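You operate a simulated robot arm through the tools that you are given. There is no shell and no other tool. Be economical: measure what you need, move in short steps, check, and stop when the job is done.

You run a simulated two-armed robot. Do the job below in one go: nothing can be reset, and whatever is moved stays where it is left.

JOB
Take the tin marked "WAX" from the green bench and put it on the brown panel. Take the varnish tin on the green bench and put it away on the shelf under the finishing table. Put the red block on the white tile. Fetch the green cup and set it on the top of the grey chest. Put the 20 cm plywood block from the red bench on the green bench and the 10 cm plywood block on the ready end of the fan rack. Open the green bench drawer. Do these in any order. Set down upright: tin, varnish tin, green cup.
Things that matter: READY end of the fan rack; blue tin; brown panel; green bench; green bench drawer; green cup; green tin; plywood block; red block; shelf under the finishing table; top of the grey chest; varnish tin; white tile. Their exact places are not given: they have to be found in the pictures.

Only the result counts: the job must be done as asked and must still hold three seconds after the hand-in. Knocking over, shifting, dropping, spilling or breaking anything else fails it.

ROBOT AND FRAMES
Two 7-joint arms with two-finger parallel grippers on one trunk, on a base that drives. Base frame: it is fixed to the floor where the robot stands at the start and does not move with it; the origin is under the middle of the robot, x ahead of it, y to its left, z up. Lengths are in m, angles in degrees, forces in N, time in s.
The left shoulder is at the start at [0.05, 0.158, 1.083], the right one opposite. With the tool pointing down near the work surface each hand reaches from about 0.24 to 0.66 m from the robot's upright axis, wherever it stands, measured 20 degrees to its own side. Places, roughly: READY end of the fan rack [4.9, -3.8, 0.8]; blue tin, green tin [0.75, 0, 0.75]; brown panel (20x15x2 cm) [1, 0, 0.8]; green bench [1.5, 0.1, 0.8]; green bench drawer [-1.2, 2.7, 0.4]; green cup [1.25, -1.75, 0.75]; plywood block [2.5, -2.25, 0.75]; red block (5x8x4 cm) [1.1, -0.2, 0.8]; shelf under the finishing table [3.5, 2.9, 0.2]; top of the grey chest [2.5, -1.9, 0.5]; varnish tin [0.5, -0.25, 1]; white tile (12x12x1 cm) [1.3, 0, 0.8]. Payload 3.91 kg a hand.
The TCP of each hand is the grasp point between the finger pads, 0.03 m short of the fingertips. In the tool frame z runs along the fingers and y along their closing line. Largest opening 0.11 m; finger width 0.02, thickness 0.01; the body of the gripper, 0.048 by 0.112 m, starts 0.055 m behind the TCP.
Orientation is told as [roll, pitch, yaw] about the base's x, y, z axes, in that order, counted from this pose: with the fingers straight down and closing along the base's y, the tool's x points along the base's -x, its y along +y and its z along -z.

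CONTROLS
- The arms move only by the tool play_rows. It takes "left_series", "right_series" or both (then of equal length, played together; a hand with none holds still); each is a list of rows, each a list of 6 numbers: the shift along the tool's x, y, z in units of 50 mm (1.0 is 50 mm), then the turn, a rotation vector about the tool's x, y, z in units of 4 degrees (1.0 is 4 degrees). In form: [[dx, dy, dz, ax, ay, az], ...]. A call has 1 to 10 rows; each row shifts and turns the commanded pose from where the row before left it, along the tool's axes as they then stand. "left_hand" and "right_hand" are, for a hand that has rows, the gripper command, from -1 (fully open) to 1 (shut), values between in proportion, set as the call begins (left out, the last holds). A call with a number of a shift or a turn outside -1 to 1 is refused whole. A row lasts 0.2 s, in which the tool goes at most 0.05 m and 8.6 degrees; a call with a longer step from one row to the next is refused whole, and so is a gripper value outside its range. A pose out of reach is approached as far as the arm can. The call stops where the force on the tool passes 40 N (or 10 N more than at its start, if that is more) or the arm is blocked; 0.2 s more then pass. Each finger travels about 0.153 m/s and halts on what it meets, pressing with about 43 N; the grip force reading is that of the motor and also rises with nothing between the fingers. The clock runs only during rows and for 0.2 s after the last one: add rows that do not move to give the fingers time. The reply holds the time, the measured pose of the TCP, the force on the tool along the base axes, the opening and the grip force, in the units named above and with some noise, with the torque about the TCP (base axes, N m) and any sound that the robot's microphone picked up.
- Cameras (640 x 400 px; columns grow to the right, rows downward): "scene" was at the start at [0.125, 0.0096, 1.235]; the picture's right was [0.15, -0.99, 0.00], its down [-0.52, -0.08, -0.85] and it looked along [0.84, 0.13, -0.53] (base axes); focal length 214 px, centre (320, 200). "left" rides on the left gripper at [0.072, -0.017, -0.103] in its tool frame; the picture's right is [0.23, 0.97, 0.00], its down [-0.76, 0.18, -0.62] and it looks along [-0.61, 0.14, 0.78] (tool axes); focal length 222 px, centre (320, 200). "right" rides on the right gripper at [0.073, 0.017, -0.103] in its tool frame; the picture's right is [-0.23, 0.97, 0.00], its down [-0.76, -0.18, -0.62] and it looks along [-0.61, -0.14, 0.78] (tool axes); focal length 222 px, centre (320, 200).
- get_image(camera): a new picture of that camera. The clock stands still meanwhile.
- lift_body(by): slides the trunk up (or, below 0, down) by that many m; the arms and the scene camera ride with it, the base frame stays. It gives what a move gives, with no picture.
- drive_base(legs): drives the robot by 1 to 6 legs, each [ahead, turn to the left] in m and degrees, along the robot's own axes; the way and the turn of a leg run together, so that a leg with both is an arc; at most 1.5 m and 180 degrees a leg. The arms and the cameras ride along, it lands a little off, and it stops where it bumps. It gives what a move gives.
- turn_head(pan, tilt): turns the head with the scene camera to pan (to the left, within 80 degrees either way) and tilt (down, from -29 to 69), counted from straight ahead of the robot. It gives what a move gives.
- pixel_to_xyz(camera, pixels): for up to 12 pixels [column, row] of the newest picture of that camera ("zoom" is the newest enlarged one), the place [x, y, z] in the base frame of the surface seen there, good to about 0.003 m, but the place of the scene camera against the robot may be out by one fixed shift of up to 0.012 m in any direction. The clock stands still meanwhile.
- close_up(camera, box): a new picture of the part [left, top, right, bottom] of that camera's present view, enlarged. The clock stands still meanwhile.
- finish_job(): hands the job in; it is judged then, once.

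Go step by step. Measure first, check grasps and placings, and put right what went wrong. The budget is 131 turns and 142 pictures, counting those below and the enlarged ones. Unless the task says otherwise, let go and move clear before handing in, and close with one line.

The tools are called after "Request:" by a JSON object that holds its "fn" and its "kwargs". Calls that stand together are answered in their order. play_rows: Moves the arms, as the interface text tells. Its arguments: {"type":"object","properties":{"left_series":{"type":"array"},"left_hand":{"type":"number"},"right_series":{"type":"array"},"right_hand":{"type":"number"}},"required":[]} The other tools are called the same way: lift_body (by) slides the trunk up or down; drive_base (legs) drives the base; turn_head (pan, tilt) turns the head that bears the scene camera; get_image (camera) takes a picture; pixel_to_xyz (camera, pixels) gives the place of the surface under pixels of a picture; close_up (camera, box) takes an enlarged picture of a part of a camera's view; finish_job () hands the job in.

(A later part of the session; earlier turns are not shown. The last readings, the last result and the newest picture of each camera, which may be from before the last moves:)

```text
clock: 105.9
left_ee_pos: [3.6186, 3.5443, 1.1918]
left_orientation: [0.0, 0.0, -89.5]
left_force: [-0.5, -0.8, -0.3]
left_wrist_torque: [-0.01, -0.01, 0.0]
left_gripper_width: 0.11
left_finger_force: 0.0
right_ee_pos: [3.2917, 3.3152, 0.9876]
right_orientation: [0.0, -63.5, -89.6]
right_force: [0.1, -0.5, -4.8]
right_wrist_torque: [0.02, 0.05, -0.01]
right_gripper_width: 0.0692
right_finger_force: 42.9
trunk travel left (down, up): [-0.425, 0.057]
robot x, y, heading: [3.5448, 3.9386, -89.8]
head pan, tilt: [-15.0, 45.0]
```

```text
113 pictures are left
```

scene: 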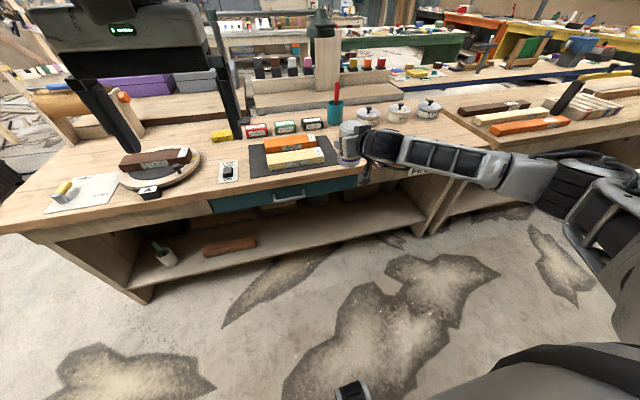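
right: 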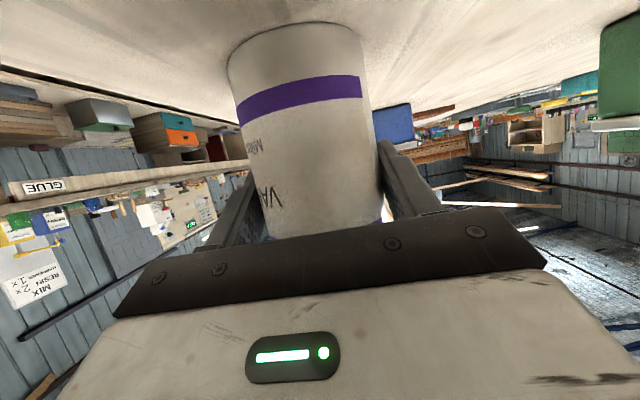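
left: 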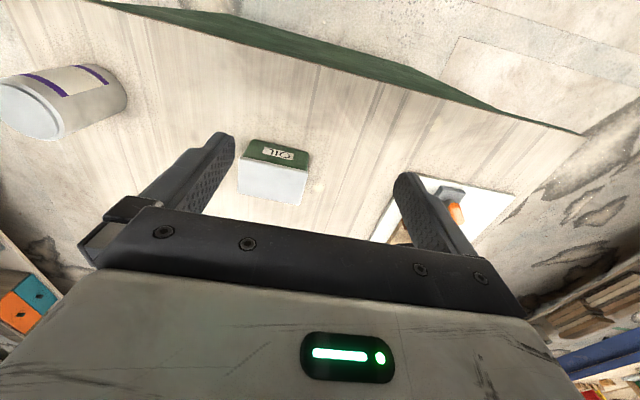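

All clear in front. I lower the trunk fully with the tin held in front of the table.

Request:
{"fn": "lift_body", "kwargs": {"by": -0.42}}

Request:
{"fn": "get_image", "kwargs": {"camera": "scene"}}

Request:
{"fn": "get_image", "kwargs": {"camera": "right"}}

```text
refused: -0.42 is not a number from -0.4 to 0.4
```

```text
112 pictures are left
```

scene: 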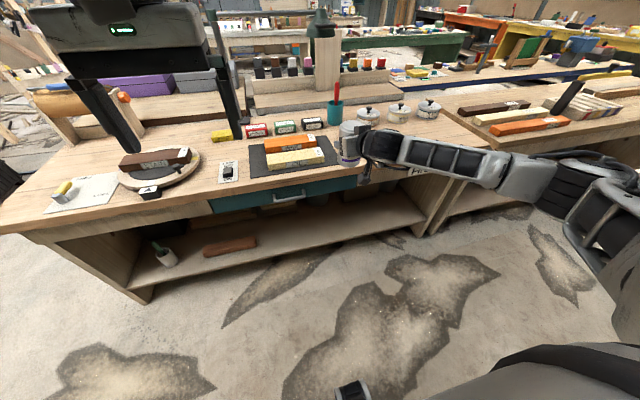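

```text
111 pictures are left
```

right: 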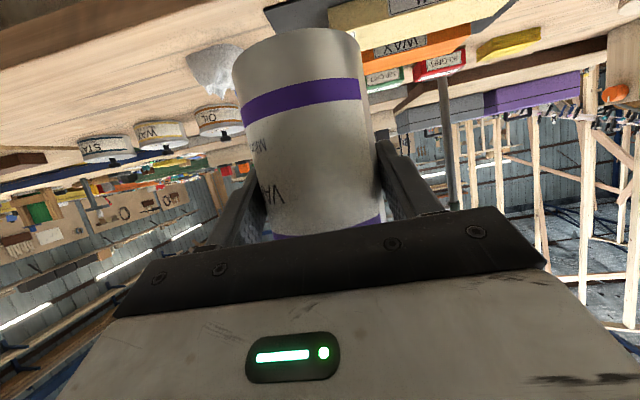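

The refused step just needs splitting; the pots marked OIL/WAX/STAIN confirm it is the finishing table. I lower 0.40.

Request:
{"fn": "lift_body", "kwargs": {"by": -0.4}}

Request:
{"fn": "get_image", "kwargs": {"camera": "scene"}}

```text
clock: 109.7
left_ee_pos: [3.6182, 3.5465, 0.7913]
left_orientation: [-0.1, 0.0, -89.5]
left_force: [-0.1, -0.3, 0.2]
left_wrist_torque: [0.02, -0.02, 0.0]
left_gripper_width: 0.1101
left_finger_force: 0.1
right_ee_pos: [3.2917, 3.314, 0.5878]
right_orientation: [0.0, -63.4, -89.6]
right_force: [-0.4, 0.0, -4.5]
right_wrist_torque: [0.05, -0.02, -0.03]
right_gripper_width: 0.0694
right_finger_force: 42.8
trunk travel left (down, up): [-0.025, 0.457]
robot x, y, heading: [3.5399, 3.943, -89.9]
head pan, tilt: [-15.0, 45.0]
```

```text
110 pictures are left
```

scene: 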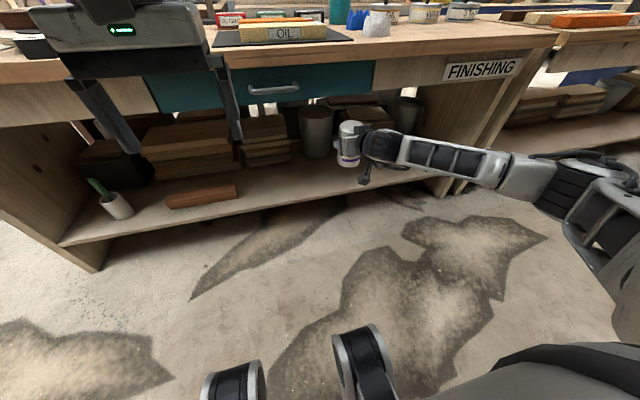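

The FINISHING sign is at (480,70). I lower the arm itself by about 0.25 m in front of the shelf.

Request:
{"fn": "play_rows", "kwargs": {"right_series": [[0.76, 0, 0.38, 0, 0, 0], [0.76, 0, 0.38, 0, 0, 0], [0.76, 0, 0.38, 0, 0, 0], [0.76, 0, 0.38, 0, 0, 0], [0.76, 0, 0.38, 0, 0, 0], [0.76, 0, 0.38, 0, 0, 0]]}}

Request:
{"fn": "get_image", "kwargs": {"camera": "scene"}}

```text
clock: 111.1
left_ee_pos: [3.6191, 3.546, 0.7917]
left_orientation: [0.0, 0.0, -89.5]
left_force: [-0.1, 0.5, 0.1]
left_wrist_torque: [0.0, -0.01, -0.03]
left_gripper_width: 0.1099
left_finger_force: 0.1
right_ee_pos: [3.2924, 3.3138, 0.5874]
right_orientation: [-0.1, -63.4, -89.5]
right_force: [0.1, 0.1, -4.2]
right_wrist_torque: [0.05, -0.01, 0.02]
right_gripper_width: 0.0695
right_finger_force: 42.7
right hand out of reach, approached as far as the arm can: row 1, 2, 3, 4, 5, 6
trunk travel left (down, up): [-0.025, 0.457]
robot x, y, heading: [3.546, 3.9427, -89.7]
head pan, tilt: [-15.0, 45.0]
```

```text
109 pictures are left
```

scene: 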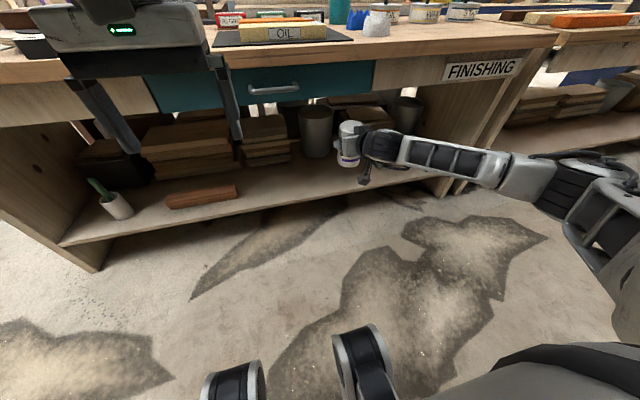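

The arm is at a limit. I pull the hand back toward the robot first, then test lowering.

Request:
{"fn": "play_rows", "kwargs": {"right_series": [[0.27, 0, -0.54, 0, 0, 0], [0.27, 0, -0.54, 0, 0, 0], [0.27, 0, -0.54, 0, 0, 0]]}}

Request:
{"fn": "play_rows", "kwargs": {"right_series": [[0.7, 0, 0.35, 0, 0, 0], [0.7, 0, 0.35, 0, 0, 0], [0.7, 0, 0.35, 0, 0, 0]]}}

```text
clock: 111.9
left_ee_pos: [3.6192, 3.5459, 0.7906]
left_orientation: [0.0, 0.0, -89.5]
left_force: [-0.2, 0.2, 1.1]
left_wrist_torque: [-0.01, 0.03, 0.02]
left_gripper_width: 0.11
left_finger_force: 0.0
right_ee_pos: [3.2703, 3.3599, 0.579]
right_orientation: [1.5, -63.6, -89.2]
right_force: [-0.1, 0.1, -4.5]
right_wrist_torque: [0.04, 0.05, -0.03]
right_gripper_width: 0.0692
right_finger_force: 42.9
right hand out of reach, approached as far as the arm can: row 1, 2, 3
trunk travel left (down, up): [-0.025, 0.457]
robot x, y, heading: [3.5412, 3.9359, -89.9]
head pan, tilt: [-15.0, 45.0]
```

```text
clock: 112.7
left_ee_pos: [3.6207, 3.5463, 0.7921]
left_orientation: [0.0, 0.0, -89.5]
left_force: [-1.0, 0.7, 0.9]
left_wrist_torque: [0.03, 0.0, -0.01]
left_gripper_width: 0.11
left_finger_force: 0.0
right_ee_pos: [3.2717, 3.3591, 0.5778]
right_orientation: [1.7, -63.6, -89.6]
right_force: [0.0, 0.1, -4.1]
right_wrist_torque: [0.0, 0.01, -0.05]
right_gripper_width: 0.0694
right_finger_force: 43.3
right hand out of reach, approached as far as the arm can: row 1, 2, 3
trunk travel left (down, up): [-0.025, 0.457]
robot x, y, heading: [3.5414, 3.9408, -90.1]
head pan, tilt: [-15.0, 45.0]
```

Still limited, likely a wrist joint. I try yawing the hand to the left about the vertical (in line with the forearm), keeping the tin upright.

Request:
{"fn": "play_rows", "kwargs": {"right_series": [[0, 0, 0, -0.895, 0, -0.446], [0, 0, 0, -0.895, 0, -0.446], [0, 0, 0, -0.895, 0, -0.446], [0, 0, 0, -0.895, 0, -0.446], [0, 0, 0, -0.895, 0, -0.446]]}}

Request:
{"fn": "play_rows", "kwargs": {"right_series": [[0.5, 0, 0.25, 0, 0, 0], [0.5, 0, 0.25, 0, 0, 0]]}}

```text
clock: 113.9
left_ee_pos: [3.6192, 3.5448, 0.7913]
left_orientation: [0.1, -0.1, -89.5]
left_force: [0.6, 0.4, 0.1]
left_wrist_torque: [0.02, 0.0, -0.01]
left_gripper_width: 0.1101
left_finger_force: 0.0
right_ee_pos: [3.271, 3.3601, 0.5774]
right_orientation: [0.1, -63.4, -69.6]
right_force: [0.0, 0.4, -4.5]
right_wrist_torque: [0.02, 0.05, -0.03]
right_gripper_width: 0.0697
right_finger_force: 42.7
trunk travel left (down, up): [-0.025, 0.457]
robot x, y, heading: [3.5418, 3.9442, -89.8]
head pan, tilt: [-15.0, 45.0]
```

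```text
clock: 114.5
left_ee_pos: [3.6196, 3.5452, 0.7903]
left_orientation: [0.0, 0.0, -89.5]
left_force: [0.6, 0.6, -0.1]
left_wrist_torque: [0.01, -0.05, -0.01]
left_gripper_width: 0.11
left_finger_force: 0.0
right_ee_pos: [3.2706, 3.3598, 0.5194]
right_orientation: [0.1, -63.6, -69.5]
right_force: [-0.8, -0.7, -5.2]
right_wrist_torque: [0.04, 0.02, -0.01]
right_gripper_width: 0.0693
right_finger_force: 42.9
trunk travel left (down, up): [-0.025, 0.457]
robot x, y, heading: [3.5401, 3.9439, -90.0]
head pan, tilt: [-15.0, 45.0]
```

That frees it. I lower further while yawing a little more.

Request:
{"fn": "play_rows", "kwargs": {"right_series": [[0.66, 0, 0.33, -0.895, 0, -0.446], [0.66, 0, 0.33, -0.895, 0, -0.446], [0.66, 0, 0.33, -0.895, 0, -0.446], [0.66, 0, 0.33, -0.895, 0, -0.446], [0.66, 0, 0.33, -0.895, 0, -0.446]]}}

Request:
{"fn": "get_image", "kwargs": {"camera": "scene"}}

Request:
{"fn": "get_image", "kwargs": {"camera": "right"}}

```text
clock: 115.7
left_ee_pos: [3.6183, 3.5458, 0.7907]
left_orientation: [0.0, 0.0, -89.5]
left_force: [0.0, 0.1, 0.3]
left_wrist_torque: [-0.01, 0.02, 0.01]
left_gripper_width: 0.1099
left_finger_force: 0.0
right_ee_pos: [3.27, 3.3599, 0.3367]
right_orientation: [0.2, -63.5, -49.8]
right_force: [-0.1, -1.2, -4.1]
right_wrist_torque: [0.05, 0.04, 0.05]
right_gripper_width: 0.0694
right_finger_force: 42.7
trunk travel left (down, up): [-0.025, 0.457]
robot x, y, heading: [3.5423, 3.9363, -89.7]
head pan, tilt: [-15.0, 45.0]
```

```text
108 pictures are left
```

scene: 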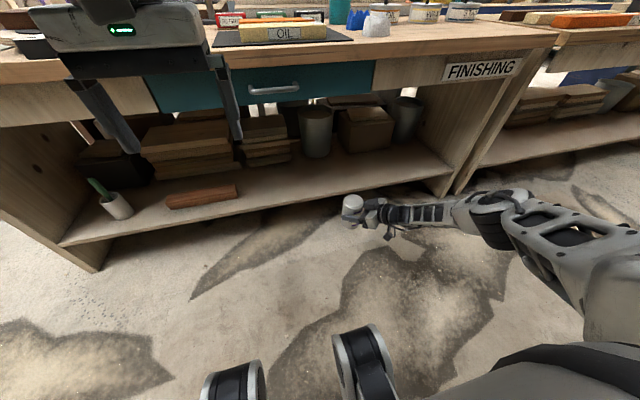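

```text
107 pictures are left
```

right: 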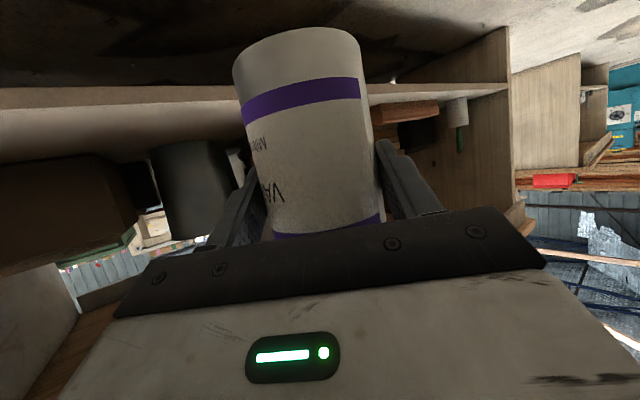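

The tin is now at z 0.337 in front of the shelf. I measure where the elbow and forearm sit before driving forward.

Request:
{"fn": "pixel_to_xyz", "kwargs": {"camera": "scene", "pixels": [[490, 205], [455, 210], [540, 215], [600, 240], [440, 188], [430, 150], [350, 203], [350, 180], [300, 185], [400, 160], [580, 290], [385, 175]]}}

```text
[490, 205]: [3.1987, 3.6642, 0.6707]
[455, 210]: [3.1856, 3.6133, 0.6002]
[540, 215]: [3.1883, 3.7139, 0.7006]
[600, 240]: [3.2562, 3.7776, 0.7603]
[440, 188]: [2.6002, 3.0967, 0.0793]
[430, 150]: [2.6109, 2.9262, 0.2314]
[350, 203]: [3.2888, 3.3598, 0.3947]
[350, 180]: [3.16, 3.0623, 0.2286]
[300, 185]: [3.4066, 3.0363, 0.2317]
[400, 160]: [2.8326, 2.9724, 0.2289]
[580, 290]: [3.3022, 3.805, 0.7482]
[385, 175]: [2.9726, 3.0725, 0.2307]
```

The elbow is at y≈3.66 and will stay clear. I drive 0.33 m forward and check.

Request:
{"fn": "drive_base", "kwargs": {"legs": [[0.33, 0]]}}

Request:
{"fn": "get_image", "kwargs": {"camera": "scene"}}

Request:
{"fn": "get_image", "kwargs": {"camera": "right"}}

```text
clock: 117.9
left_ee_pos: [3.6236, 3.2144, 0.7909]
left_orientation: [0.0, 0.0, -89.2]
left_force: [-0.3, 0.0, 0.1]
left_wrist_torque: [0.0, 0.01, 0.01]
left_gripper_width: 0.11
left_finger_force: 0.1
right_ee_pos: [3.2736, 3.0266, 0.3373]
right_orientation: [0.1, -63.5, -49.4]
right_force: [-0.3, 0.1, -4.8]
right_wrist_torque: [0.04, 0.03, 0.0]
right_gripper_width: 0.0695
right_finger_force: 43.8
trunk travel left (down, up): [-0.025, 0.457]
robot x, y, heading: [3.5404, 3.6121, -89.5]
head pan, tilt: [-15.0, 45.0]
```

```text
106 pictures are left
```

scene: 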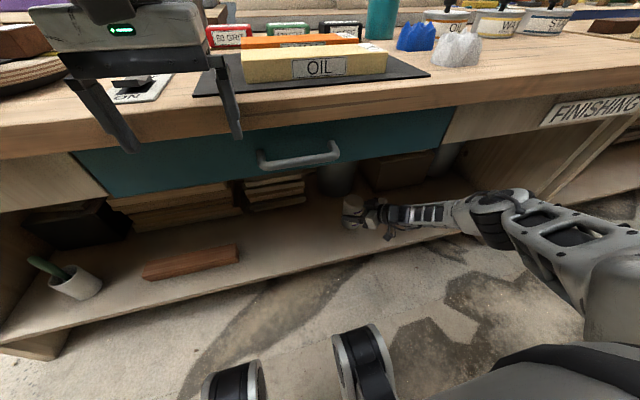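

```text
105 pictures are left
```

right: 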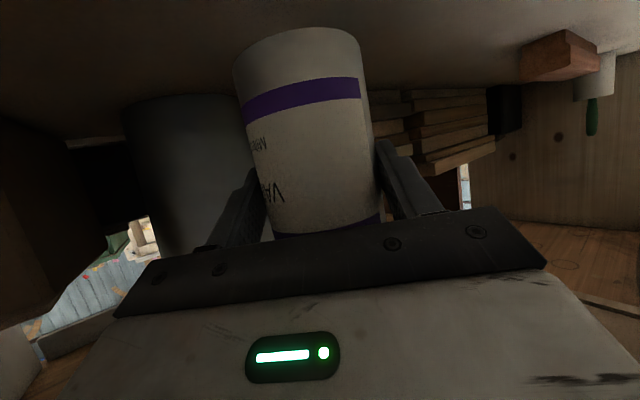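

The tin is over the shelf at y≈3.03; the left hand is close to the table front but free. I lower to contact in small steps.

Request:
{"fn": "play_rows", "kwargs": {"right_series": [[0.24, 0, 0.12, 0, 0, 0], [0.24, 0, 0.12, 0, 0, 0], [0.24, 0, 0.12, 0, 0, 0]]}}

Request:
{"fn": "play_rows", "kwargs": {"right_series": [[0.06, 0, 0.03, 0, 0, 0], [0.06, 0, 0.03, 0, 0, 0], [0.06, 0, 0.03, 0, 0, 0]]}}

```text
clock: 118.7
left_ee_pos: [3.6233, 3.2146, 0.7911]
left_orientation: [0.0, 0.0, -89.1]
left_force: [0.5, -0.6, 0.1]
left_wrist_torque: [0.01, 0.0, -0.04]
left_gripper_width: 0.1097
left_finger_force: 0.0
right_ee_pos: [3.2778, 3.0287, 0.3004]
right_orientation: [0.4, -63.4, -49.5]
right_force: [0.2, 0.4, -5.1]
right_wrist_torque: [0.06, 0.01, 0.01]
right_gripper_width: 0.0692
right_finger_force: 42.8
right hand out of reach, approached as far as the arm can: row 3
trunk travel left (down, up): [-0.025, 0.457]
robot x, y, heading: [3.5426, 3.6089, -89.7]
head pan, tilt: [-15.0, 45.0]
```

```text
clock: 119.5
left_ee_pos: [3.6237, 3.214, 0.7918]
left_orientation: [0.0, 0.0, -89.2]
left_force: [0.8, -0.1, -0.1]
left_wrist_torque: [0.04, 0.03, 0.02]
left_gripper_width: 0.1102
left_finger_force: 0.0
right_ee_pos: [3.2797, 3.0298, 0.2974]
right_orientation: [0.4, -63.5, -49.4]
right_force: [-0.3, 0.3, -4.1]
right_wrist_torque: [0.01, 0.01, 0.02]
right_gripper_width: 0.0694
right_finger_force: 43.2
right hand out of reach, approached as far as the arm can: row 2
trunk travel left (down, up): [-0.025, 0.457]
robot x, y, heading: [3.5437, 3.6094, -89.5]
head pan, tilt: [-15.0, 45.0]
```

The arm is at its limit again with ~1 cm to go; I use the remaining trunk travel in small steps.

Request:
{"fn": "lift_body", "kwargs": {"by": -0.008}}

Request:
{"fn": "get_image", "kwargs": {"camera": "right"}}

```text
clock: 120.1
left_ee_pos: [3.6239, 3.2143, 0.7846]
left_orientation: [0.0, 0.0, -89.1]
left_force: [0.1, -0.2, 0.5]
left_wrist_torque: [0.01, 0.03, 0.01]
left_gripper_width: 0.1099
left_finger_force: 0.0
right_ee_pos: [3.2798, 3.0305, 0.29]
right_orientation: [0.1, -63.6, -49.4]
right_force: [0.2, -1.9, -1.5]
right_wrist_torque: [-0.19, 0.01, -0.02]
right_gripper_width: 0.0695
right_finger_force: 43.2
trunk travel left (down, up): [-0.017, 0.465]
robot x, y, heading: [3.5418, 3.6112, -89.4]
head pan, tilt: [-15.0, 45.0]
```

```text
104 pictures are left
```

right: 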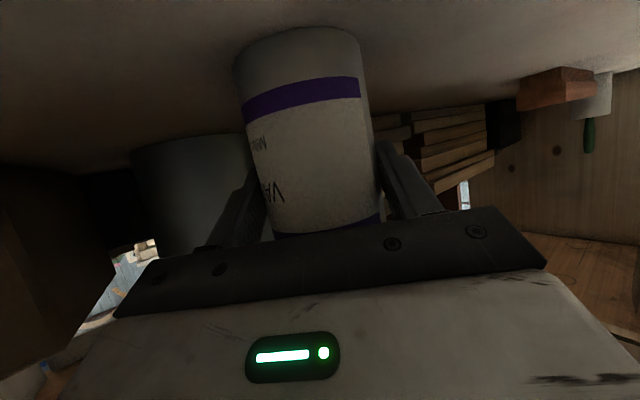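

Contact is felt (load dropped to 1.5 N). I settle 2 mm more and open.

Request:
{"fn": "lift_body", "kwargs": {"by": -0.002}}

Request:
{"fn": "play_rows", "kwargs": {"right_series": [[0, 0, 0, 0, 0, 0], [0, 0, 0, 0, 0, 0], [0, 0, 0, 0, 0, 0]], "right_hand": -1}}

Request:
{"fn": "get_image", "kwargs": {"camera": "right"}}

```text
clock: 120.6
left_ee_pos: [3.6237, 3.2158, 0.7822]
left_orientation: [-0.1, -0.1, -89.2]
left_force: [0.1, 0.5, 0.5]
left_wrist_torque: [0.01, -0.01, 0.02]
left_gripper_width: 0.1098
left_finger_force: 0.0
right_ee_pos: [3.2786, 3.029, 0.2904]
right_orientation: [0.0, -63.6, -49.2]
right_force: [1.5, 7.1, 15.0]
right_wrist_torque: [0.63, 0.41, -0.13]
right_gripper_width: 0.0693
right_finger_force: 43.1
trunk travel left (down, up): [-0.015, 0.467]
robot x, y, heading: [3.5429, 3.611, -89.3]
head pan, tilt: [-15.0, 45.0]
```

```text
clock: 121.4
left_ee_pos: [3.6239, 3.2149, 0.7825]
left_orientation: [0.0, 0.0, -89.1]
left_force: [-0.4, -0.2, -0.6]
left_wrist_torque: [-0.01, 0.01, 0.01]
left_gripper_width: 0.1101
left_finger_force: 0.1
right_ee_pos: [3.2799, 3.0303, 0.2878]
right_orientation: [0.1, -63.5, -49.4]
right_force: [0.4, -0.2, 0.1]
right_wrist_torque: [-0.01, -0.01, 0.02]
right_gripper_width: 0.1102
right_finger_force: 0.1
trunk travel left (down, up): [-0.015, 0.467]
robot x, y, heading: [3.546, 3.6095, -89.7]
head pan, tilt: [-15.0, 45.0]
```

```text
103 pictures are left
```

right: 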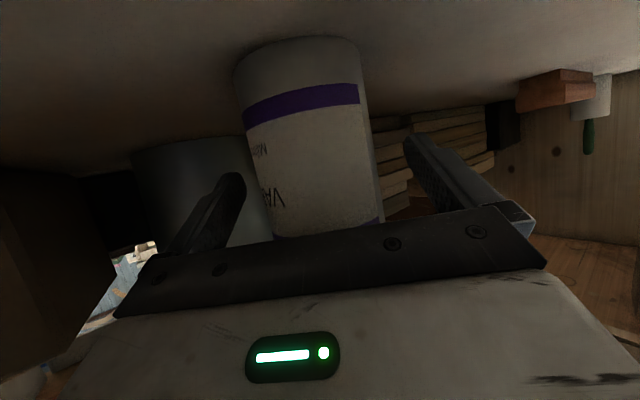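

The tin stands free. I withdraw along the tool axis, then reverse and check.

Request:
{"fn": "play_rows", "kwargs": {"right_series": [[0, 0, -0.6, 0, 0, 0], [0, 0, -0.6, 0, 0, 0], [0, 0, -0.6, 0, 0, 0], [0, 0, -0.6, 0, 0, 0]]}}

Request:
{"fn": "drive_base", "kwargs": {"legs": [[-0.36, 0]]}}

Request:
{"fn": "get_image", "kwargs": {"camera": "scene"}}

```text
clock: 122.4
left_ee_pos: [3.6232, 3.2138, 0.7819]
left_orientation: [0.1, 0.1, -89.2]
left_force: [-0.1, -0.8, -0.3]
left_wrist_torque: [0.06, 0.0, 0.02]
left_gripper_width: 0.1099
left_finger_force: 0.2
right_ee_pos: [3.1842, 3.07, 0.2971]
right_orientation: [0.3, -63.6, -49.4]
right_force: [-0.3, -1.3, 0.4]
right_wrist_torque: [0.05, 0.0, 0.02]
right_gripper_width: 0.1101
right_finger_force: 0.1
right hand out of reach, approached as far as the arm can: row 1, 2, 3, 4
trunk travel left (down, up): [-0.015, 0.467]
robot x, y, heading: [3.5421, 3.6125, -89.4]
head pan, tilt: [-15.0, 45.0]
```

```text
clock: 124.7
left_ee_pos: [3.6192, 3.5689, 0.7814]
left_orientation: [0.0, 0.0, -89.0]
left_force: [0.1, -0.1, 0.2]
left_wrist_torque: [0.01, 0.03, -0.01]
left_gripper_width: 0.1101
left_finger_force: 0.1
right_ee_pos: [3.1833, 3.423, 0.2974]
right_orientation: [0.2, -63.5, -49.3]
right_force: [-0.4, 0.3, -0.5]
right_wrist_torque: [0.01, 0.04, 0.06]
right_gripper_width: 0.1101
right_finger_force: 0.1
trunk travel left (down, up): [-0.015, 0.467]
robot x, y, heading: [3.5386, 3.9627, -89.7]
head pan, tilt: [-15.0, 45.0]
```

```text
102 pictures are left
```

scene: 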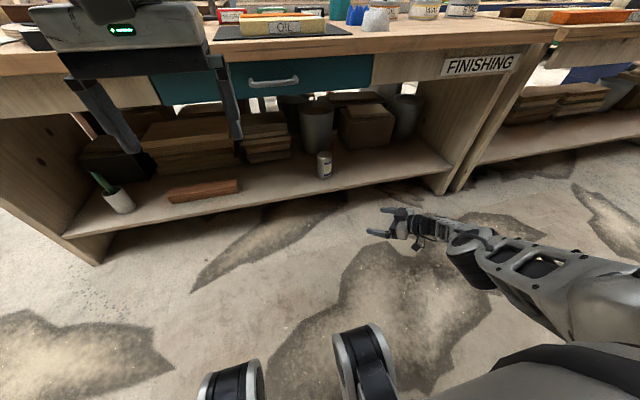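

The varnish tin stands upright on the shelf at (324,165). Now I raise the trunk and fold the right hand back to a compact pose before driving on toward the drawer at about (-1.2,2.7).

Request:
{"fn": "lift_body", "kwargs": {"by": 0.32}}

Request:
{"fn": "play_rows", "kwargs": {"right_series": [[-0.5, 0, -0.2, 0.895, 0, 0.446], [-0.5, 0, -0.2, 0.895, 0, 0.446], [-0.5, 0, -0.2, 0.895, 0, 0.446], [-0.5, 0, -0.2, 0.895, 0, 0.446], [-0.5, 0, -0.2, 0.895, 0, 0.446], [-0.5, 0, -0.2, 0.895, 0, 0.446], [0, 0, 0, 0.895, 0, 0.446], [0, 0, 0, 0.895, 0, 0.446], [0, 0, 0, 0.895, 0, 0.446], [0, 0, 0, 0.895, 0, 0.446]]}}

Request:
{"fn": "play_rows", "kwargs": {"right_series": [[0, 0, -0.2, 0, 1, 0], [0, 0, -0.2, 0, 1, 0], [0, 0, -0.2, 0, 1, 0], [0, 0, -0.2, 0, 1, 0], [0.1, 0, -0.2, 0, 1, 0], [0.1, 0, -0.2, 0, 1, 0], [0.1, 0, -0.2, 0, 1, 0], [0.1, 0, -0.2, 0, 1, 0], [0.1, 0, -0.2, 0, 1, 0], [0.1, 0, -0.2, 0, 1, 0]]}}

```text
clock: 127.9
left_ee_pos: [3.6211, 3.5689, 1.1014]
left_orientation: [-0.1, 0.0, -89.1]
left_force: [-0.2, -0.3, -0.3]
left_wrist_torque: [0.02, 0.01, 0.0]
left_gripper_width: 0.1102
left_finger_force: 0.1
right_ee_pos: [3.1831, 3.4229, 0.6172]
right_orientation: [0.1, -63.5, -49.3]
right_force: [-0.1, -0.1, -0.6]
right_wrist_torque: [-0.04, -0.01, -0.04]
right_gripper_width: 0.1098
right_finger_force: 0.1
trunk travel left (down, up): [-0.335, 0.147]
robot x, y, heading: [3.5428, 3.9619, -89.6]
head pan, tilt: [-15.0, 45.0]
```

```text
clock: 130.1
left_ee_pos: [3.6209, 3.5683, 1.1029]
left_orientation: [0.1, 0.0, -89.0]
left_force: [0.4, -0.9, 0.1]
left_wrist_torque: [0.02, -0.02, -0.04]
left_gripper_width: 0.1099
left_finger_force: 0.1
right_ee_pos: [3.1231, 3.2979, 0.6813]
right_orientation: [0.1, -63.5, -89.3]
right_force: [0.5, 1.1, -0.1]
right_wrist_torque: [-0.03, -0.02, 0.01]
right_gripper_width: 0.11
right_finger_force: 0.0
right hand out of reach, approached as far as the arm can: row 1, 2, 3, 4, 5, 6, 7, 8, 9, 10
trunk travel left (down, up): [-0.335, 0.147]
robot x, y, heading: [3.5393, 3.9608, -89.7]
head pan, tilt: [-15.0, 45.0]
```

```text
clock: 132.3
left_ee_pos: [3.62, 3.5683, 1.1024]
left_orientation: [0.0, 0.0, -89.0]
left_force: [-0.2, -0.1, 0.1]
left_wrist_torque: [-0.02, 0.0, 0.0]
left_gripper_width: 0.1099
left_finger_force: 0.0
right_ee_pos: [3.0485, 3.3969, 0.6309]
right_orientation: [2.3, -30.5, -89.4]
right_force: [0.1, -0.6, 0.3]
right_wrist_torque: [0.0, 0.0, -0.01]
right_gripper_width: 0.1101
right_finger_force: 0.1
right hand out of reach, approached as far as the arm can: row 1, 2, 3, 4, 5, 6, 7, 8, 9, 10
trunk travel left (down, up): [-0.335, 0.147]
robot x, y, heading: [3.5423, 3.9636, -89.6]
head pan, tilt: [-15.0, 45.0]
```

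The arm wandered outwards (right 0.49 m) because of its limit. I bring it up and inward toward its home pose.

Request:
{"fn": "play_rows", "kwargs": {"right_series": [[-0.4, 0.5, -0.69, 0, 0, 0], [-0.4, 0.5, -0.69, 0, 0, 0], [-0.4, 0.5, -0.69, 0, 0, 0], [-0.4, 0.5, -0.69, 0, 0, 0], [-0.4, 0.5, -0.69, 0, 0, 0], [-0.4, 0.5, -0.69, 0, 0, 0], [-0.4, 0.5, -0.69, 0, 0, 0], [-0.4, 0.5, -0.69, 0, 0, 0]]}}

Request:
{"fn": "play_rows", "kwargs": {"right_series": [[0.3, 0.2, -0.4, 0, 1, 0], [0.3, 0.2, -0.4, 0, 1, 0], [0.35, 0.2, -0.4, 0, 1, 0], [0.4, 0.2, -0.4, 0, 1, 0], [0.45, 0.2, -0.4, 0, 1, 0], [0.5, 0.2, -0.3, 0, 1, 0], [0.5, 0, -0.3, 0, 1, 0], [0.5, 0, 0, 0, 0.5, 0]]}}

```text
clock: 134.1
left_ee_pos: [3.6206, 3.5687, 1.1016]
left_orientation: [0.0, 0.0, -89.1]
left_force: [-0.2, 1.4, -0.9]
left_wrist_torque: [0.01, 0.01, -0.01]
left_gripper_width: 0.1102
left_finger_force: 0.0
right_ee_pos: [3.0476, 3.3963, 0.6301]
right_orientation: [2.2, -30.4, -89.3]
right_force: [-1.6, 0.6, 1.2]
right_wrist_torque: [-0.01, 0.0, 0.0]
right_gripper_width: 0.1098
right_finger_force: 0.0
right hand out of reach, approached as far as the arm can: row 1, 2, 3, 4, 5, 6, 7, 8
trunk travel left (down, up): [-0.335, 0.147]
robot x, y, heading: [3.54, 3.9623, -89.6]
head pan, tilt: [-15.0, 45.0]
```

```text
clock: 135.9
left_ee_pos: [3.6204, 3.5682, 1.1007]
left_orientation: [0.0, 0.0, -89.1]
left_force: [0.4, 0.3, 0.6]
left_wrist_torque: [0.01, -0.01, -0.03]
left_gripper_width: 0.1097
left_finger_force: 0.0
right_ee_pos: [2.9678, 3.5929, 0.5578]
right_orientation: [5.8, -8.3, -87.9]
right_force: [-0.4, -0.1, -0.3]
right_wrist_torque: [0.01, -0.02, 0.02]
right_gripper_width: 0.11
right_finger_force: 0.0
right hand out of reach, approached as far as the arm can: row 1, 2, 3, 4, 5, 6, 7, 8
trunk travel left (down, up): [-0.335, 0.147]
robot x, y, heading: [3.5383, 3.9633, -89.4]
head pan, tilt: [-15.0, 45.0]
```

The arm is caught at some joint limit. I look at its configuration.

Request:
{"fn": "turn_head", "kwargs": {"pan": -50, "tilt": 35}}

Request:
{"fn": "get_image", "kwargs": {"camera": "scene"}}

Request:
{"fn": "get_image", "kwargs": {"camera": "right"}}

```text
clock: 136.9
left_ee_pos: [3.6203, 3.5673, 1.1014]
left_orientation: [0.0, 0.0, -89.2]
left_force: [0.5, 0.6, -0.4]
left_wrist_torque: [0.04, 0.01, 0.04]
left_gripper_width: 0.1099
left_finger_force: 0.0
right_ee_pos: [2.9679, 3.5912, 0.5577]
right_orientation: [5.8, -8.4, -88.0]
right_force: [-0.1, 0.0, -0.1]
right_wrist_torque: [0.0, -0.01, -0.01]
right_gripper_width: 0.1102
right_finger_force: 0.0
trunk travel left (down, up): [-0.335, 0.147]
robot x, y, heading: [3.5376, 3.9601, -89.4]
head pan, tilt: [-50.0, 35.0]
```

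```text
101 pictures are left
```

scene: 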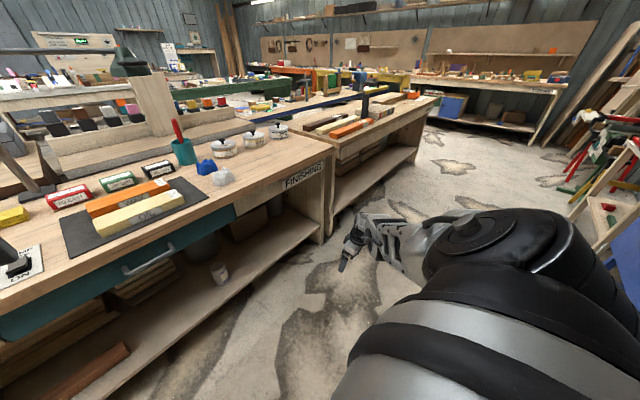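

```text
100 pictures are left
```

right: 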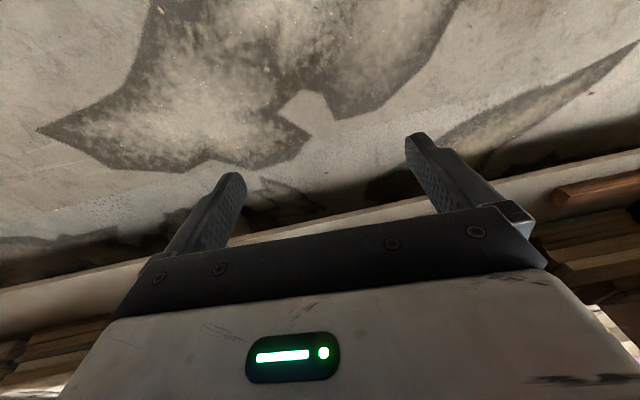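

The hand points down with arm drooping right. Yawing left relieved the limit before, so I yaw left and raise.

Request:
{"fn": "play_rows", "kwargs": {"right_series": [[0, 0, 0, 0, 0, -1], [0, 0, 0, 0, 0, -1], [0, 0, 0, 0, 0, -1], [0, 0, 0, 0, 0, -1], [0, 0, 0, 0, 0, -1], [0, 0, 0, 0, 0, -1], [0, 0, 0, 0, 0, -1], [0, 0, 0, 0, 0, -1]]}}

Request:
{"fn": "play_rows", "kwargs": {"right_series": [[0, 0, -0.5, 0, 0, 0], [0, 0, -0.5, 0, 0, 0], [0, 0, -0.5, 0, 0, 0], [0, 0, -0.5, 0, 0, 0]]}}

```text
clock: 138.7
left_ee_pos: [3.6208, 3.5687, 1.1008]
left_orientation: [0.1, -0.1, -89.1]
left_force: [0.0, 0.4, -0.2]
left_wrist_torque: [0.01, 0.02, 0.01]
left_gripper_width: 0.11
left_finger_force: 0.0
right_ee_pos: [2.9668, 3.5964, 0.5577]
right_orientation: [0.4, -9.8, -55.4]
right_force: [-0.1, -0.2, 0.5]
right_wrist_torque: [0.03, 0.04, 0.01]
right_gripper_width: 0.1101
right_finger_force: 0.1
right hand out of reach, approached as far as the arm can: row 1
trunk travel left (down, up): [-0.335, 0.147]
robot x, y, heading: [3.5412, 3.9616, -89.5]
head pan, tilt: [-50.0, 35.0]
```

```text
clock: 139.7
left_ee_pos: [3.6211, 3.5684, 1.1013]
left_orientation: [0.1, 0.0, -89.1]
left_force: [-0.1, 0.3, 0.5]
left_wrist_torque: [-0.02, 0.01, 0.02]
left_gripper_width: 0.1102
left_finger_force: 0.0
right_ee_pos: [2.9413, 3.6001, 0.5829]
right_orientation: [0.4, -10.2, -55.5]
right_force: [0.7, -0.2, -0.8]
right_wrist_torque: [0.02, -0.02, -0.01]
right_gripper_width: 0.1097
right_finger_force: 0.0
right hand out of reach, approached as far as the arm can: row 1, 2, 3, 4
trunk travel left (down, up): [-0.335, 0.147]
robot x, y, heading: [3.5367, 3.9679, -89.4]
head pan, tilt: [-50.0, 35.0]
```

Small progress. I try moving the hand purely inward (robot's left).

Request:
{"fn": "play_rows", "kwargs": {"right_series": [[-0.46, 0.66, 0, 0, 0, 0], [-0.46, 0.66, 0, 0, 0, 0], [-0.46, 0.66, 0, 0, 0, 0], [-0.46, 0.66, 0, 0, 0, 0], [-0.46, 0.66, 0, 0, 0, 0], [-0.46, 0.66, 0, 0, 0, 0]]}}

Request:
{"fn": "play_rows", "kwargs": {"right_series": [[0, 0, -0.5, 0, 0, 0], [0, 0, -0.5, 0, 0, 0], [0, 0, -0.5, 0, 0, 0], [0, 0, -0.5, 0, 0, 0]]}}

```text
clock: 141.1
left_ee_pos: [3.621, 3.5684, 1.1014]
left_orientation: [0.0, 0.0, -89.1]
left_force: [0.4, -0.3, 0.1]
left_wrist_torque: [0.01, 0.01, -0.01]
left_gripper_width: 0.1099
left_finger_force: 0.1
right_ee_pos: [3.0259, 3.5798, 0.5171]
right_orientation: [0.7, -11.0, -55.5]
right_force: [-0.3, -0.6, -0.8]
right_wrist_torque: [0.01, -0.01, 0.0]
right_gripper_width: 0.11
right_finger_force: 0.1
right hand out of reach, approached as far as the arm can: row 1, 2, 3, 4, 5, 6
trunk travel left (down, up): [-0.335, 0.147]
robot x, y, heading: [3.5431, 3.9679, -89.3]
head pan, tilt: [-50.0, 35.0]
```

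```text
clock: 142.1
left_ee_pos: [3.6208, 3.5683, 1.1019]
left_orientation: [0.0, 0.0, -89.0]
left_force: [0.2, 0.1, -0.3]
left_wrist_torque: [0.03, -0.02, 0.02]
left_gripper_width: 0.1102
left_finger_force: 0.1
right_ee_pos: [2.9671, 3.5878, 0.5633]
right_orientation: [0.4, -10.6, -55.6]
right_force: [-0.8, 0.4, -0.3]
right_wrist_torque: [0.0, 0.01, 0.0]
right_gripper_width: 0.11
right_finger_force: 0.0
right hand out of reach, approached as far as the arm can: row 1, 2, 3, 4
trunk travel left (down, up): [-0.335, 0.147]
robot x, y, heading: [3.5355, 3.9649, -89.4]
head pan, tilt: [-50.0, 35.0]
```

The hand moves on a shell, so it needs the earlier path retraced: tilt back to -63° while moving forward to the pose that worked, then raise and yaw together.

Request:
{"fn": "play_rows", "kwargs": {"right_series": [[-0.39, 0.1, 0.08, 0, -1, 0], [-0.38, 0.1, 0.1, 0, -1, 0], [-0.37, 0.1, 0.14, 0, -1, 0], [-0.36, 0.1, 0.16, 0, -1, 0], [-0.35, 0.1, 0.2, 0, -1, 0], [-0.33, 0.1, 0.22, 0, -1, 0], [-0.31, 0.1, 0.25, 0, -1, 0], [-0.3, 0.1, 0.27, 0, -1, 0], [-0.28, 0.1, 0.29, 0, -1, 0], [-0.25, 0.1, 0.31, 0, -1, 0]]}}

Request:
{"fn": "play_rows", "kwargs": {"right_series": [[-0.1, 0.5, 0, 0, -1, 0], [-0.1, 0.5, 0, 0, -1, 0], [-0.1, 0.5, 0, 0, -1, 0]]}}

```text
clock: 144.3
left_ee_pos: [3.6201, 3.5686, 1.1013]
left_orientation: [0.0, 0.1, -89.1]
left_force: [-0.2, -0.4, -0.4]
left_wrist_torque: [0.03, -0.02, -0.03]
left_gripper_width: 0.1099
left_finger_force: 0.0
right_ee_pos: [3.1416, 3.4589, 0.5628]
right_orientation: [0.7, -49.6, -56.1]
right_force: [0.4, -0.5, -0.2]
right_wrist_torque: [-0.01, 0.0, 0.02]
right_gripper_width: 0.11
right_finger_force: 0.1
right hand out of reach, approached as far as the arm can: row 3, 5, 7, 8, 9, 10
trunk travel left (down, up): [-0.335, 0.147]
robot x, y, heading: [3.5384, 3.9696, -89.6]
head pan, tilt: [-50.0, 35.0]
```

```text
clock: 145.1
left_ee_pos: [3.6209, 3.5683, 1.1008]
left_orientation: [0.0, 0.0, -89.1]
left_force: [-0.1, -0.7, -0.7]
left_wrist_torque: [0.01, 0.01, -0.01]
left_gripper_width: 0.11
left_finger_force: 0.1
right_ee_pos: [3.2065, 3.4921, 0.5763]
right_orientation: [0.8, -61.5, -56.3]
right_force: [0.5, -0.3, 0.2]
right_wrist_torque: [-0.01, 0.0, -0.01]
right_gripper_width: 0.11
right_finger_force: 0.1
trunk travel left (down, up): [-0.335, 0.147]
robot x, y, heading: [3.5365, 3.9618, -89.6]
head pan, tilt: [-50.0, 35.0]
```

Back in a free configuration. Now raise straight up.

Request:
{"fn": "play_rows", "kwargs": {"right_series": [[-0.79, 0, -0.42, 0, 0, 0], [-0.79, 0, -0.42, 0, 0, 0], [-0.79, 0, -0.42, 0, 0, 0], [-0.79, 0, -0.42, 0, 0, 0], [-0.79, 0, -0.42, 0, 0, 0]]}}

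Request:
{"fn": "play_rows", "kwargs": {"right_series": [[-0.2, 0, -0.1, 0.88, 0, 0.47], [-0.2, 0, -0.1, 0.88, 0, 0.47], [-0.2, 0, -0.1, 0.88, 0, 0.47], [-0.2, 0, -0.1, 0.88, 0, 0.47], [-0.2, 0, -0.1, 0.88, 0, 0.47], [-0.2, 0, -0.1, 0.88, 0, 0.47], [-0.2, 0, -0.1, 0.88, 0, 0.47], [-0.2, 0, -0.1, 0.88, 0, 0.47]]}}

```text
clock: 146.3
left_ee_pos: [3.6214, 3.5693, 1.1013]
left_orientation: [0.0, 0.0, -89.1]
left_force: [0.9, 1.1, 0.3]
left_wrist_torque: [-0.01, 0.01, 0.02]
left_gripper_width: 0.1101
left_finger_force: 0.0
right_ee_pos: [3.2069, 3.491, 0.7978]
right_orientation: [0.9, -61.6, -56.3]
right_force: [-0.2, -0.1, -0.5]
right_wrist_torque: [0.01, 0.02, -0.01]
right_gripper_width: 0.1102
right_finger_force: 0.1
trunk travel left (down, up): [-0.335, 0.147]
robot x, y, heading: [3.5446, 3.9644, -89.7]
head pan, tilt: [-50.0, 35.0]
```

```text
clock: 148.1
left_ee_pos: [3.6209, 3.5681, 1.101]
left_orientation: [0.1, 0.0, -89.1]
left_force: [0.0, -0.7, -0.3]
left_wrist_torque: [0.01, 0.0, 0.02]
left_gripper_width: 0.1102
left_finger_force: 0.0
right_ee_pos: [3.211, 3.4842, 0.8761]
right_orientation: [0.9, -61.4, -84.7]
right_force: [-0.9, -0.3, -0.5]
right_wrist_torque: [0.03, -0.01, 0.02]
right_gripper_width: 0.1101
right_finger_force: 0.0
right hand out of reach, approached as far as the arm can: row 2, 3
trunk travel left (down, up): [-0.335, 0.147]
robot x, y, heading: [3.5362, 3.962, -89.5]
head pan, tilt: [-50.0, 35.0]
```

Good. Now I level the hand back to pointing down while returning to the home position.

Request:
{"fn": "play_rows", "kwargs": {"right_series": [[-0.13, 0.14, -0.31, 0, 1, 0], [-0.11, 0.14, -0.31, 0, 1, 0], [-0.09, 0.14, -0.32, 0, 1, 0], [-0.06, 0.14, -0.32, 0, 1, 0], [-0.04, 0.14, -0.33, 0, 1, 0], [-0.01, 0.14, -0.33, 0, 1, 0], [0.01, 0.14, -0.33, 0, 1, 0], [0.03, 0.14, -0.33, 0, 1, 0]]}}

Request:
{"fn": "play_rows", "kwargs": {"right_series": [[0.06, 0.14, -0.33, 0, 1, 0.2], [0.09, 0.14, -0.32, 0, 1, 0.2], [0.12, 0.14, -0.31, 0, 1, 0.2], [0.14, 0.14, -0.3, 0, 1, 0.2], [0.16, 0.14, -0.29, 0, 1, 0.2], [0.18, 0.14, -0.28, 0, 1, 0.2], [0.2, 0.14, -0.27, 0, 1, 0]]}}

```text
clock: 149.9
left_ee_pos: [3.6214, 3.5679, 1.1018]
left_orientation: [0.1, 0.0, -89.1]
left_force: [-1.3, -0.3, 0.4]
left_wrist_torque: [-0.01, 0.02, 0.05]
left_gripper_width: 0.1101
left_finger_force: 0.0
right_ee_pos: [3.2583, 3.5733, 0.9804]
right_orientation: [0.6, -29.2, -84.0]
right_force: [0.2, 1.0, 0.0]
right_wrist_torque: [-0.01, 0.0, 0.0]
right_gripper_width: 0.11
right_finger_force: 0.0
trunk travel left (down, up): [-0.335, 0.147]
robot x, y, heading: [3.542, 3.967, -89.5]
head pan, tilt: [-50.0, 35.0]
```

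```text
clock: 151.5
left_ee_pos: [3.6203, 3.5687, 1.1015]
left_orientation: [0.1, 0.0, -89.2]
left_force: [0.3, 0.2, -0.2]
left_wrist_torque: [0.01, -0.05, -0.03]
left_gripper_width: 0.1099
left_finger_force: 0.1
right_ee_pos: [3.2996, 3.6537, 1.0672]
right_orientation: [1.9, -1.2, -88.5]
right_force: [0.3, 0.8, 0.3]
right_wrist_torque: [-0.01, 0.01, 0.02]
right_gripper_width: 0.11
right_finger_force: 0.1
trunk travel left (down, up): [-0.335, 0.147]
robot x, y, heading: [3.5376, 3.9658, -89.5]
head pan, tilt: [-50.0, 35.0]
```

Home pose restored. I drive west along the aisle toward the drawer area and look.

Request:
{"fn": "drive_base", "kwargs": {"legs": [[0, -80], [1.5, 0], [1.0, -10]]}}

Request:
{"fn": "turn_head", "kwargs": {"pan": 0, "tilt": 20}}

Request:
{"fn": "get_image", "kwargs": {"camera": "scene"}}

```text
clock: 167.1
left_ee_pos: [0.6839, 3.5125, 1.0995]
left_orientation: [0.0, 0.0, -179.6]
left_force: [0.2, 0.0, 0.1]
left_wrist_torque: [0.04, 0.03, 0.0]
left_gripper_width: 0.1102
left_finger_force: 0.1
right_ee_pos: [0.7715, 3.8331, 1.0667]
right_orientation: [1.9, -1.3, -178.9]
right_force: [1.3, -0.4, 0.1]
right_wrist_torque: [-0.02, 0.01, -0.02]
right_gripper_width: 0.1102
right_finger_force: 0.1
trunk travel left (down, up): [-0.335, 0.147]
robot x, y, heading: [1.0821, 3.5909, -179.7]
head pan, tilt: [-50.0, 35.0]
```

```text
clock: 168.3
left_ee_pos: [0.6838, 3.5109, 1.1017]
left_orientation: [-0.1, 0.0, -179.6]
left_force: [0.0, 0.3, -0.4]
left_wrist_torque: [0.01, -0.02, 0.01]
left_gripper_width: 0.1099
left_finger_force: 0.1
right_ee_pos: [0.7726, 3.8325, 1.0671]
right_orientation: [1.9, -1.3, -178.9]
right_force: [0.4, 1.1, -0.1]
right_wrist_torque: [-0.01, 0.01, 0.0]
right_gripper_width: 0.1101
right_finger_force: 0.0
trunk travel left (down, up): [-0.335, 0.147]
robot x, y, heading: [1.0796, 3.5902, -180.0]
head pan, tilt: [0.0, 20.0]
```

```text
99 pictures are left
```

scene: 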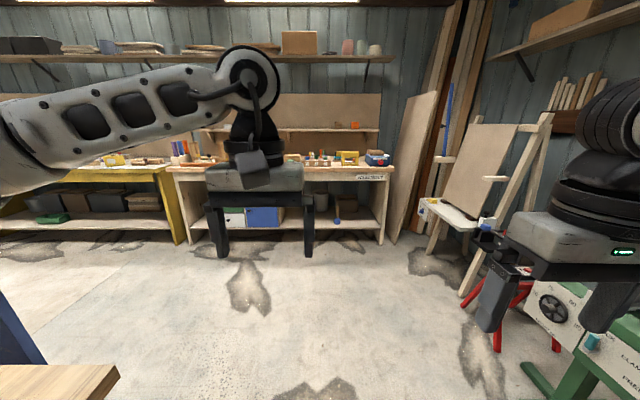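

A bench with a label at (370,177) and coloured boxes under it at (240,217) lies ahead. I enlarge.

Request:
{"fn": "close_up", "kwargs": {"camera": "scene", "box": [150, 130, 410, 270]}}

Request:
{"fn": "pixel_to_xyz", "kwargs": {"camera": "scene", "pixels": [[370, 177], [237, 217], [262, 217], [180, 240], [385, 240], [50, 218], [95, 180]]}}

```text
2.46 times, centred on (280, 200) of scene
```

zoom: 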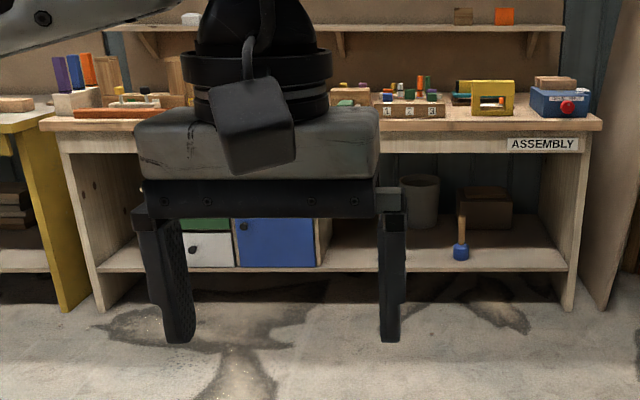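

```text
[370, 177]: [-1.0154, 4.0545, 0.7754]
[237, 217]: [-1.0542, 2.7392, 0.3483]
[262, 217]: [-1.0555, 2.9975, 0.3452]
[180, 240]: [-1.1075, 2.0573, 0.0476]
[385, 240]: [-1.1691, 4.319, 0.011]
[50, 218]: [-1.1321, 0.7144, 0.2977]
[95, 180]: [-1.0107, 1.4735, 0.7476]
```

The green-fronted drawer is on the shelf unit under the ASSEMBLY bench at about (-1.05,2.74). I drive in front of it.

Request:
{"fn": "drive_base", "kwargs": {"legs": [[1.2, 0], [0, 90], [0.72, 0], [0, -90]]}}

Request:
{"fn": "turn_head", "kwargs": {"pan": 0, "tilt": 35}}

Request:
{"fn": "get_image", "kwargs": {"camera": "scene"}}

```text
clock: 185.3
left_ee_pos: [-0.4969, 2.8075, 1.1017]
left_orientation: [0.0, -0.1, -179.5]
left_force: [-0.8, 0.0, -0.5]
left_wrist_torque: [0.01, 0.03, -0.02]
left_gripper_width: 0.1096
left_finger_force: 0.0
right_ee_pos: [-0.4099, 3.1269, 1.0673]
right_orientation: [1.9, -1.3, -178.8]
right_force: [-0.8, -0.3, 0.7]
right_wrist_torque: [0.01, 0.0, 0.0]
right_gripper_width: 0.1101
right_finger_force: 0.0
trunk travel left (down, up): [-0.335, 0.147]
robot x, y, heading: [-0.0986, 2.8869, -179.9]
head pan, tilt: [0.0, 20.0]
```

```text
clock: 186.1
left_ee_pos: [-0.4971, 2.8069, 1.1022]
left_orientation: [0.0, 0.0, -179.6]
left_force: [-0.5, 0.3, 0.8]
left_wrist_torque: [-0.01, 0.0, 0.0]
left_gripper_width: 0.1102
left_finger_force: 0.1
right_ee_pos: [-0.4094, 3.1295, 1.066]
right_orientation: [1.8, -1.3, -178.8]
right_force: [0.7, 0.7, 0.0]
right_wrist_torque: [0.01, 0.03, -0.01]
right_gripper_width: 0.1101
right_finger_force: 0.1
trunk travel left (down, up): [-0.335, 0.147]
robot x, y, heading: [-0.1042, 2.8925, -179.9]
head pan, tilt: [0.0, 35.0]
```

```text
97 pictures are left
```

scene: 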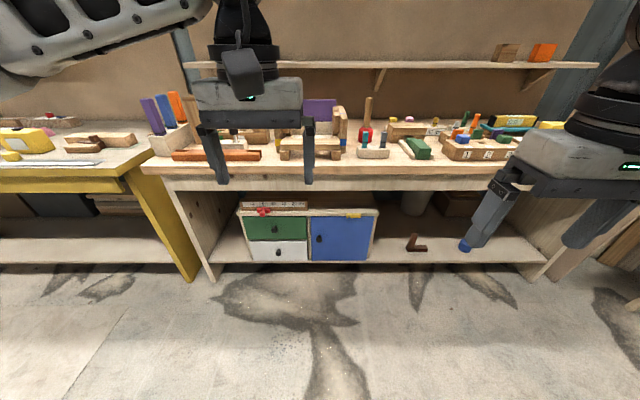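

The green drawer front with a knob is at (275,228). I zoom and measure knob, front and clearances.

Request:
{"fn": "close_up", "kwargs": {"camera": "scene", "box": [225, 180, 395, 275]}}

Request:
{"fn": "pixel_to_xyz", "kwargs": {"camera": "zoom", "pixels": [[193, 186], [193, 180], [120, 160], [260, 160], [120, 215], [260, 215], [200, 272], [90, 120], [330, 110], [300, 330], [193, 192], [187, 186]]}}

Request:
{"fn": "pixel_to_xyz", "kwargs": {"camera": "scene", "pixels": [[300, 185], [300, 170], [290, 262], [260, 235]]}}

```text
3.76 times, centred on (310, 228) of scene
```

zoom: 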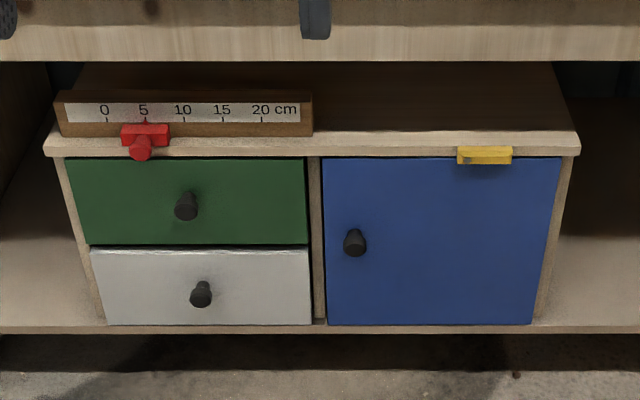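

```text
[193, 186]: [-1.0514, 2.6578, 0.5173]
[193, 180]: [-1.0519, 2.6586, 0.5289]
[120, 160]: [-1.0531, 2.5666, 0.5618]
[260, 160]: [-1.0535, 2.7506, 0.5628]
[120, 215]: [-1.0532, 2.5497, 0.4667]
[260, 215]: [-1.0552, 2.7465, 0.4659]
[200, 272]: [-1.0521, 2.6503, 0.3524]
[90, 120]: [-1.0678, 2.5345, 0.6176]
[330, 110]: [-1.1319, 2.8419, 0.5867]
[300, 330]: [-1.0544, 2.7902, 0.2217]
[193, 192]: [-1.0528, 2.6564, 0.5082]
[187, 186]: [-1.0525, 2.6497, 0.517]
```

```text
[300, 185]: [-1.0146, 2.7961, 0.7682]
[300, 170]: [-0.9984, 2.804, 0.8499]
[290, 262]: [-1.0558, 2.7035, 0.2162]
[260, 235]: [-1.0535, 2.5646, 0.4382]
```

There is a red piece on a ruler above the green drawer (zoom (145,140)), possibly a latch. I move closer, lower the trunk and inspect.

Request:
{"fn": "lift_body", "kwargs": {"by": -0.3}}

Request:
{"fn": "turn_head", "kwargs": {"pan": 10, "tilt": 28}}

Request:
{"fn": "close_up", "kwargs": {"camera": "scene", "box": [220, 110, 480, 270]}}

```text
clock: 189.1
left_ee_pos: [-0.4985, 2.8081, 0.8021]
left_orientation: [0.1, 0.0, -179.4]
left_force: [-0.2, -0.2, -0.4]
left_wrist_torque: [-0.01, -0.03, 0.03]
left_gripper_width: 0.11
left_finger_force: 0.1
right_ee_pos: [-0.4094, 3.129, 0.7673]
right_orientation: [1.9, -1.3, -178.8]
right_force: [-0.6, 0.1, -0.5]
right_wrist_torque: [0.04, -0.01, 0.0]
right_gripper_width: 0.1102
right_finger_force: 0.0
trunk travel left (down, up): [-0.035, 0.447]
robot x, y, heading: [-0.0973, 2.8863, -180.0]
head pan, tilt: [0.0, 35.0]
```

```text
clock: 189.8
left_ee_pos: [-0.4964, 2.808, 0.8014]
left_orientation: [0.0, -0.1, -179.4]
left_force: [1.5, -0.4, 0.5]
left_wrist_torque: [0.04, 0.01, 0.01]
left_gripper_width: 0.1102
left_finger_force: 0.0
right_ee_pos: [-0.4094, 3.1282, 0.7671]
right_orientation: [1.9, -1.3, -178.8]
right_force: [0.0, 0.2, -0.5]
right_wrist_torque: [-0.03, 0.01, -0.04]
right_gripper_width: 0.1097
right_finger_force: 0.0
trunk travel left (down, up): [-0.035, 0.447]
robot x, y, heading: [-0.1004, 2.8868, -179.6]
head pan, tilt: [10.0, 28.0]
```

```text
2.46 times, centred on (350, 190) of scene
```

zoom: 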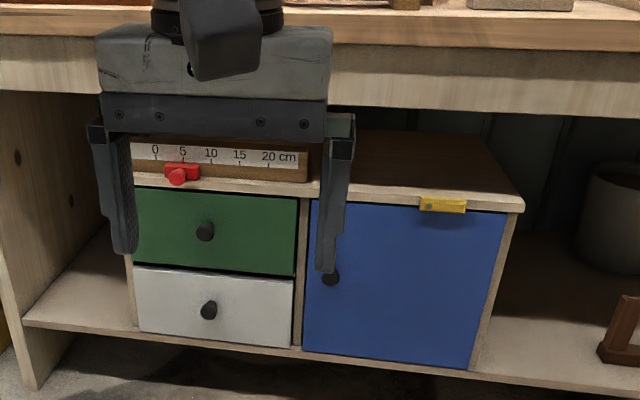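

The red slider sits on the gauge above and does not cover the drawer. I measure the knob precisely.

Request:
{"fn": "pixel_to_xyz", "kwargs": {"camera": "zoom", "pixels": [[205, 232], [198, 232], [212, 232], [205, 225], [205, 239], [240, 232], [205, 200], [205, 265], [180, 178], [230, 60], [400, 90]]}}

```text
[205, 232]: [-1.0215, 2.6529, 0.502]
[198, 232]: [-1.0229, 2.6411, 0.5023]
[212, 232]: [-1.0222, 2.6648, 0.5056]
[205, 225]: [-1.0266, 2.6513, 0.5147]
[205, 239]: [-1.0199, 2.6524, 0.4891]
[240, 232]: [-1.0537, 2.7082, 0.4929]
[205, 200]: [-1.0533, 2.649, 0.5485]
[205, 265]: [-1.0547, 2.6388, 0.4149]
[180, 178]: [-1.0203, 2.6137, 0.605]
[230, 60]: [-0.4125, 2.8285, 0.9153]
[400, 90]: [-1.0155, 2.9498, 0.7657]
```

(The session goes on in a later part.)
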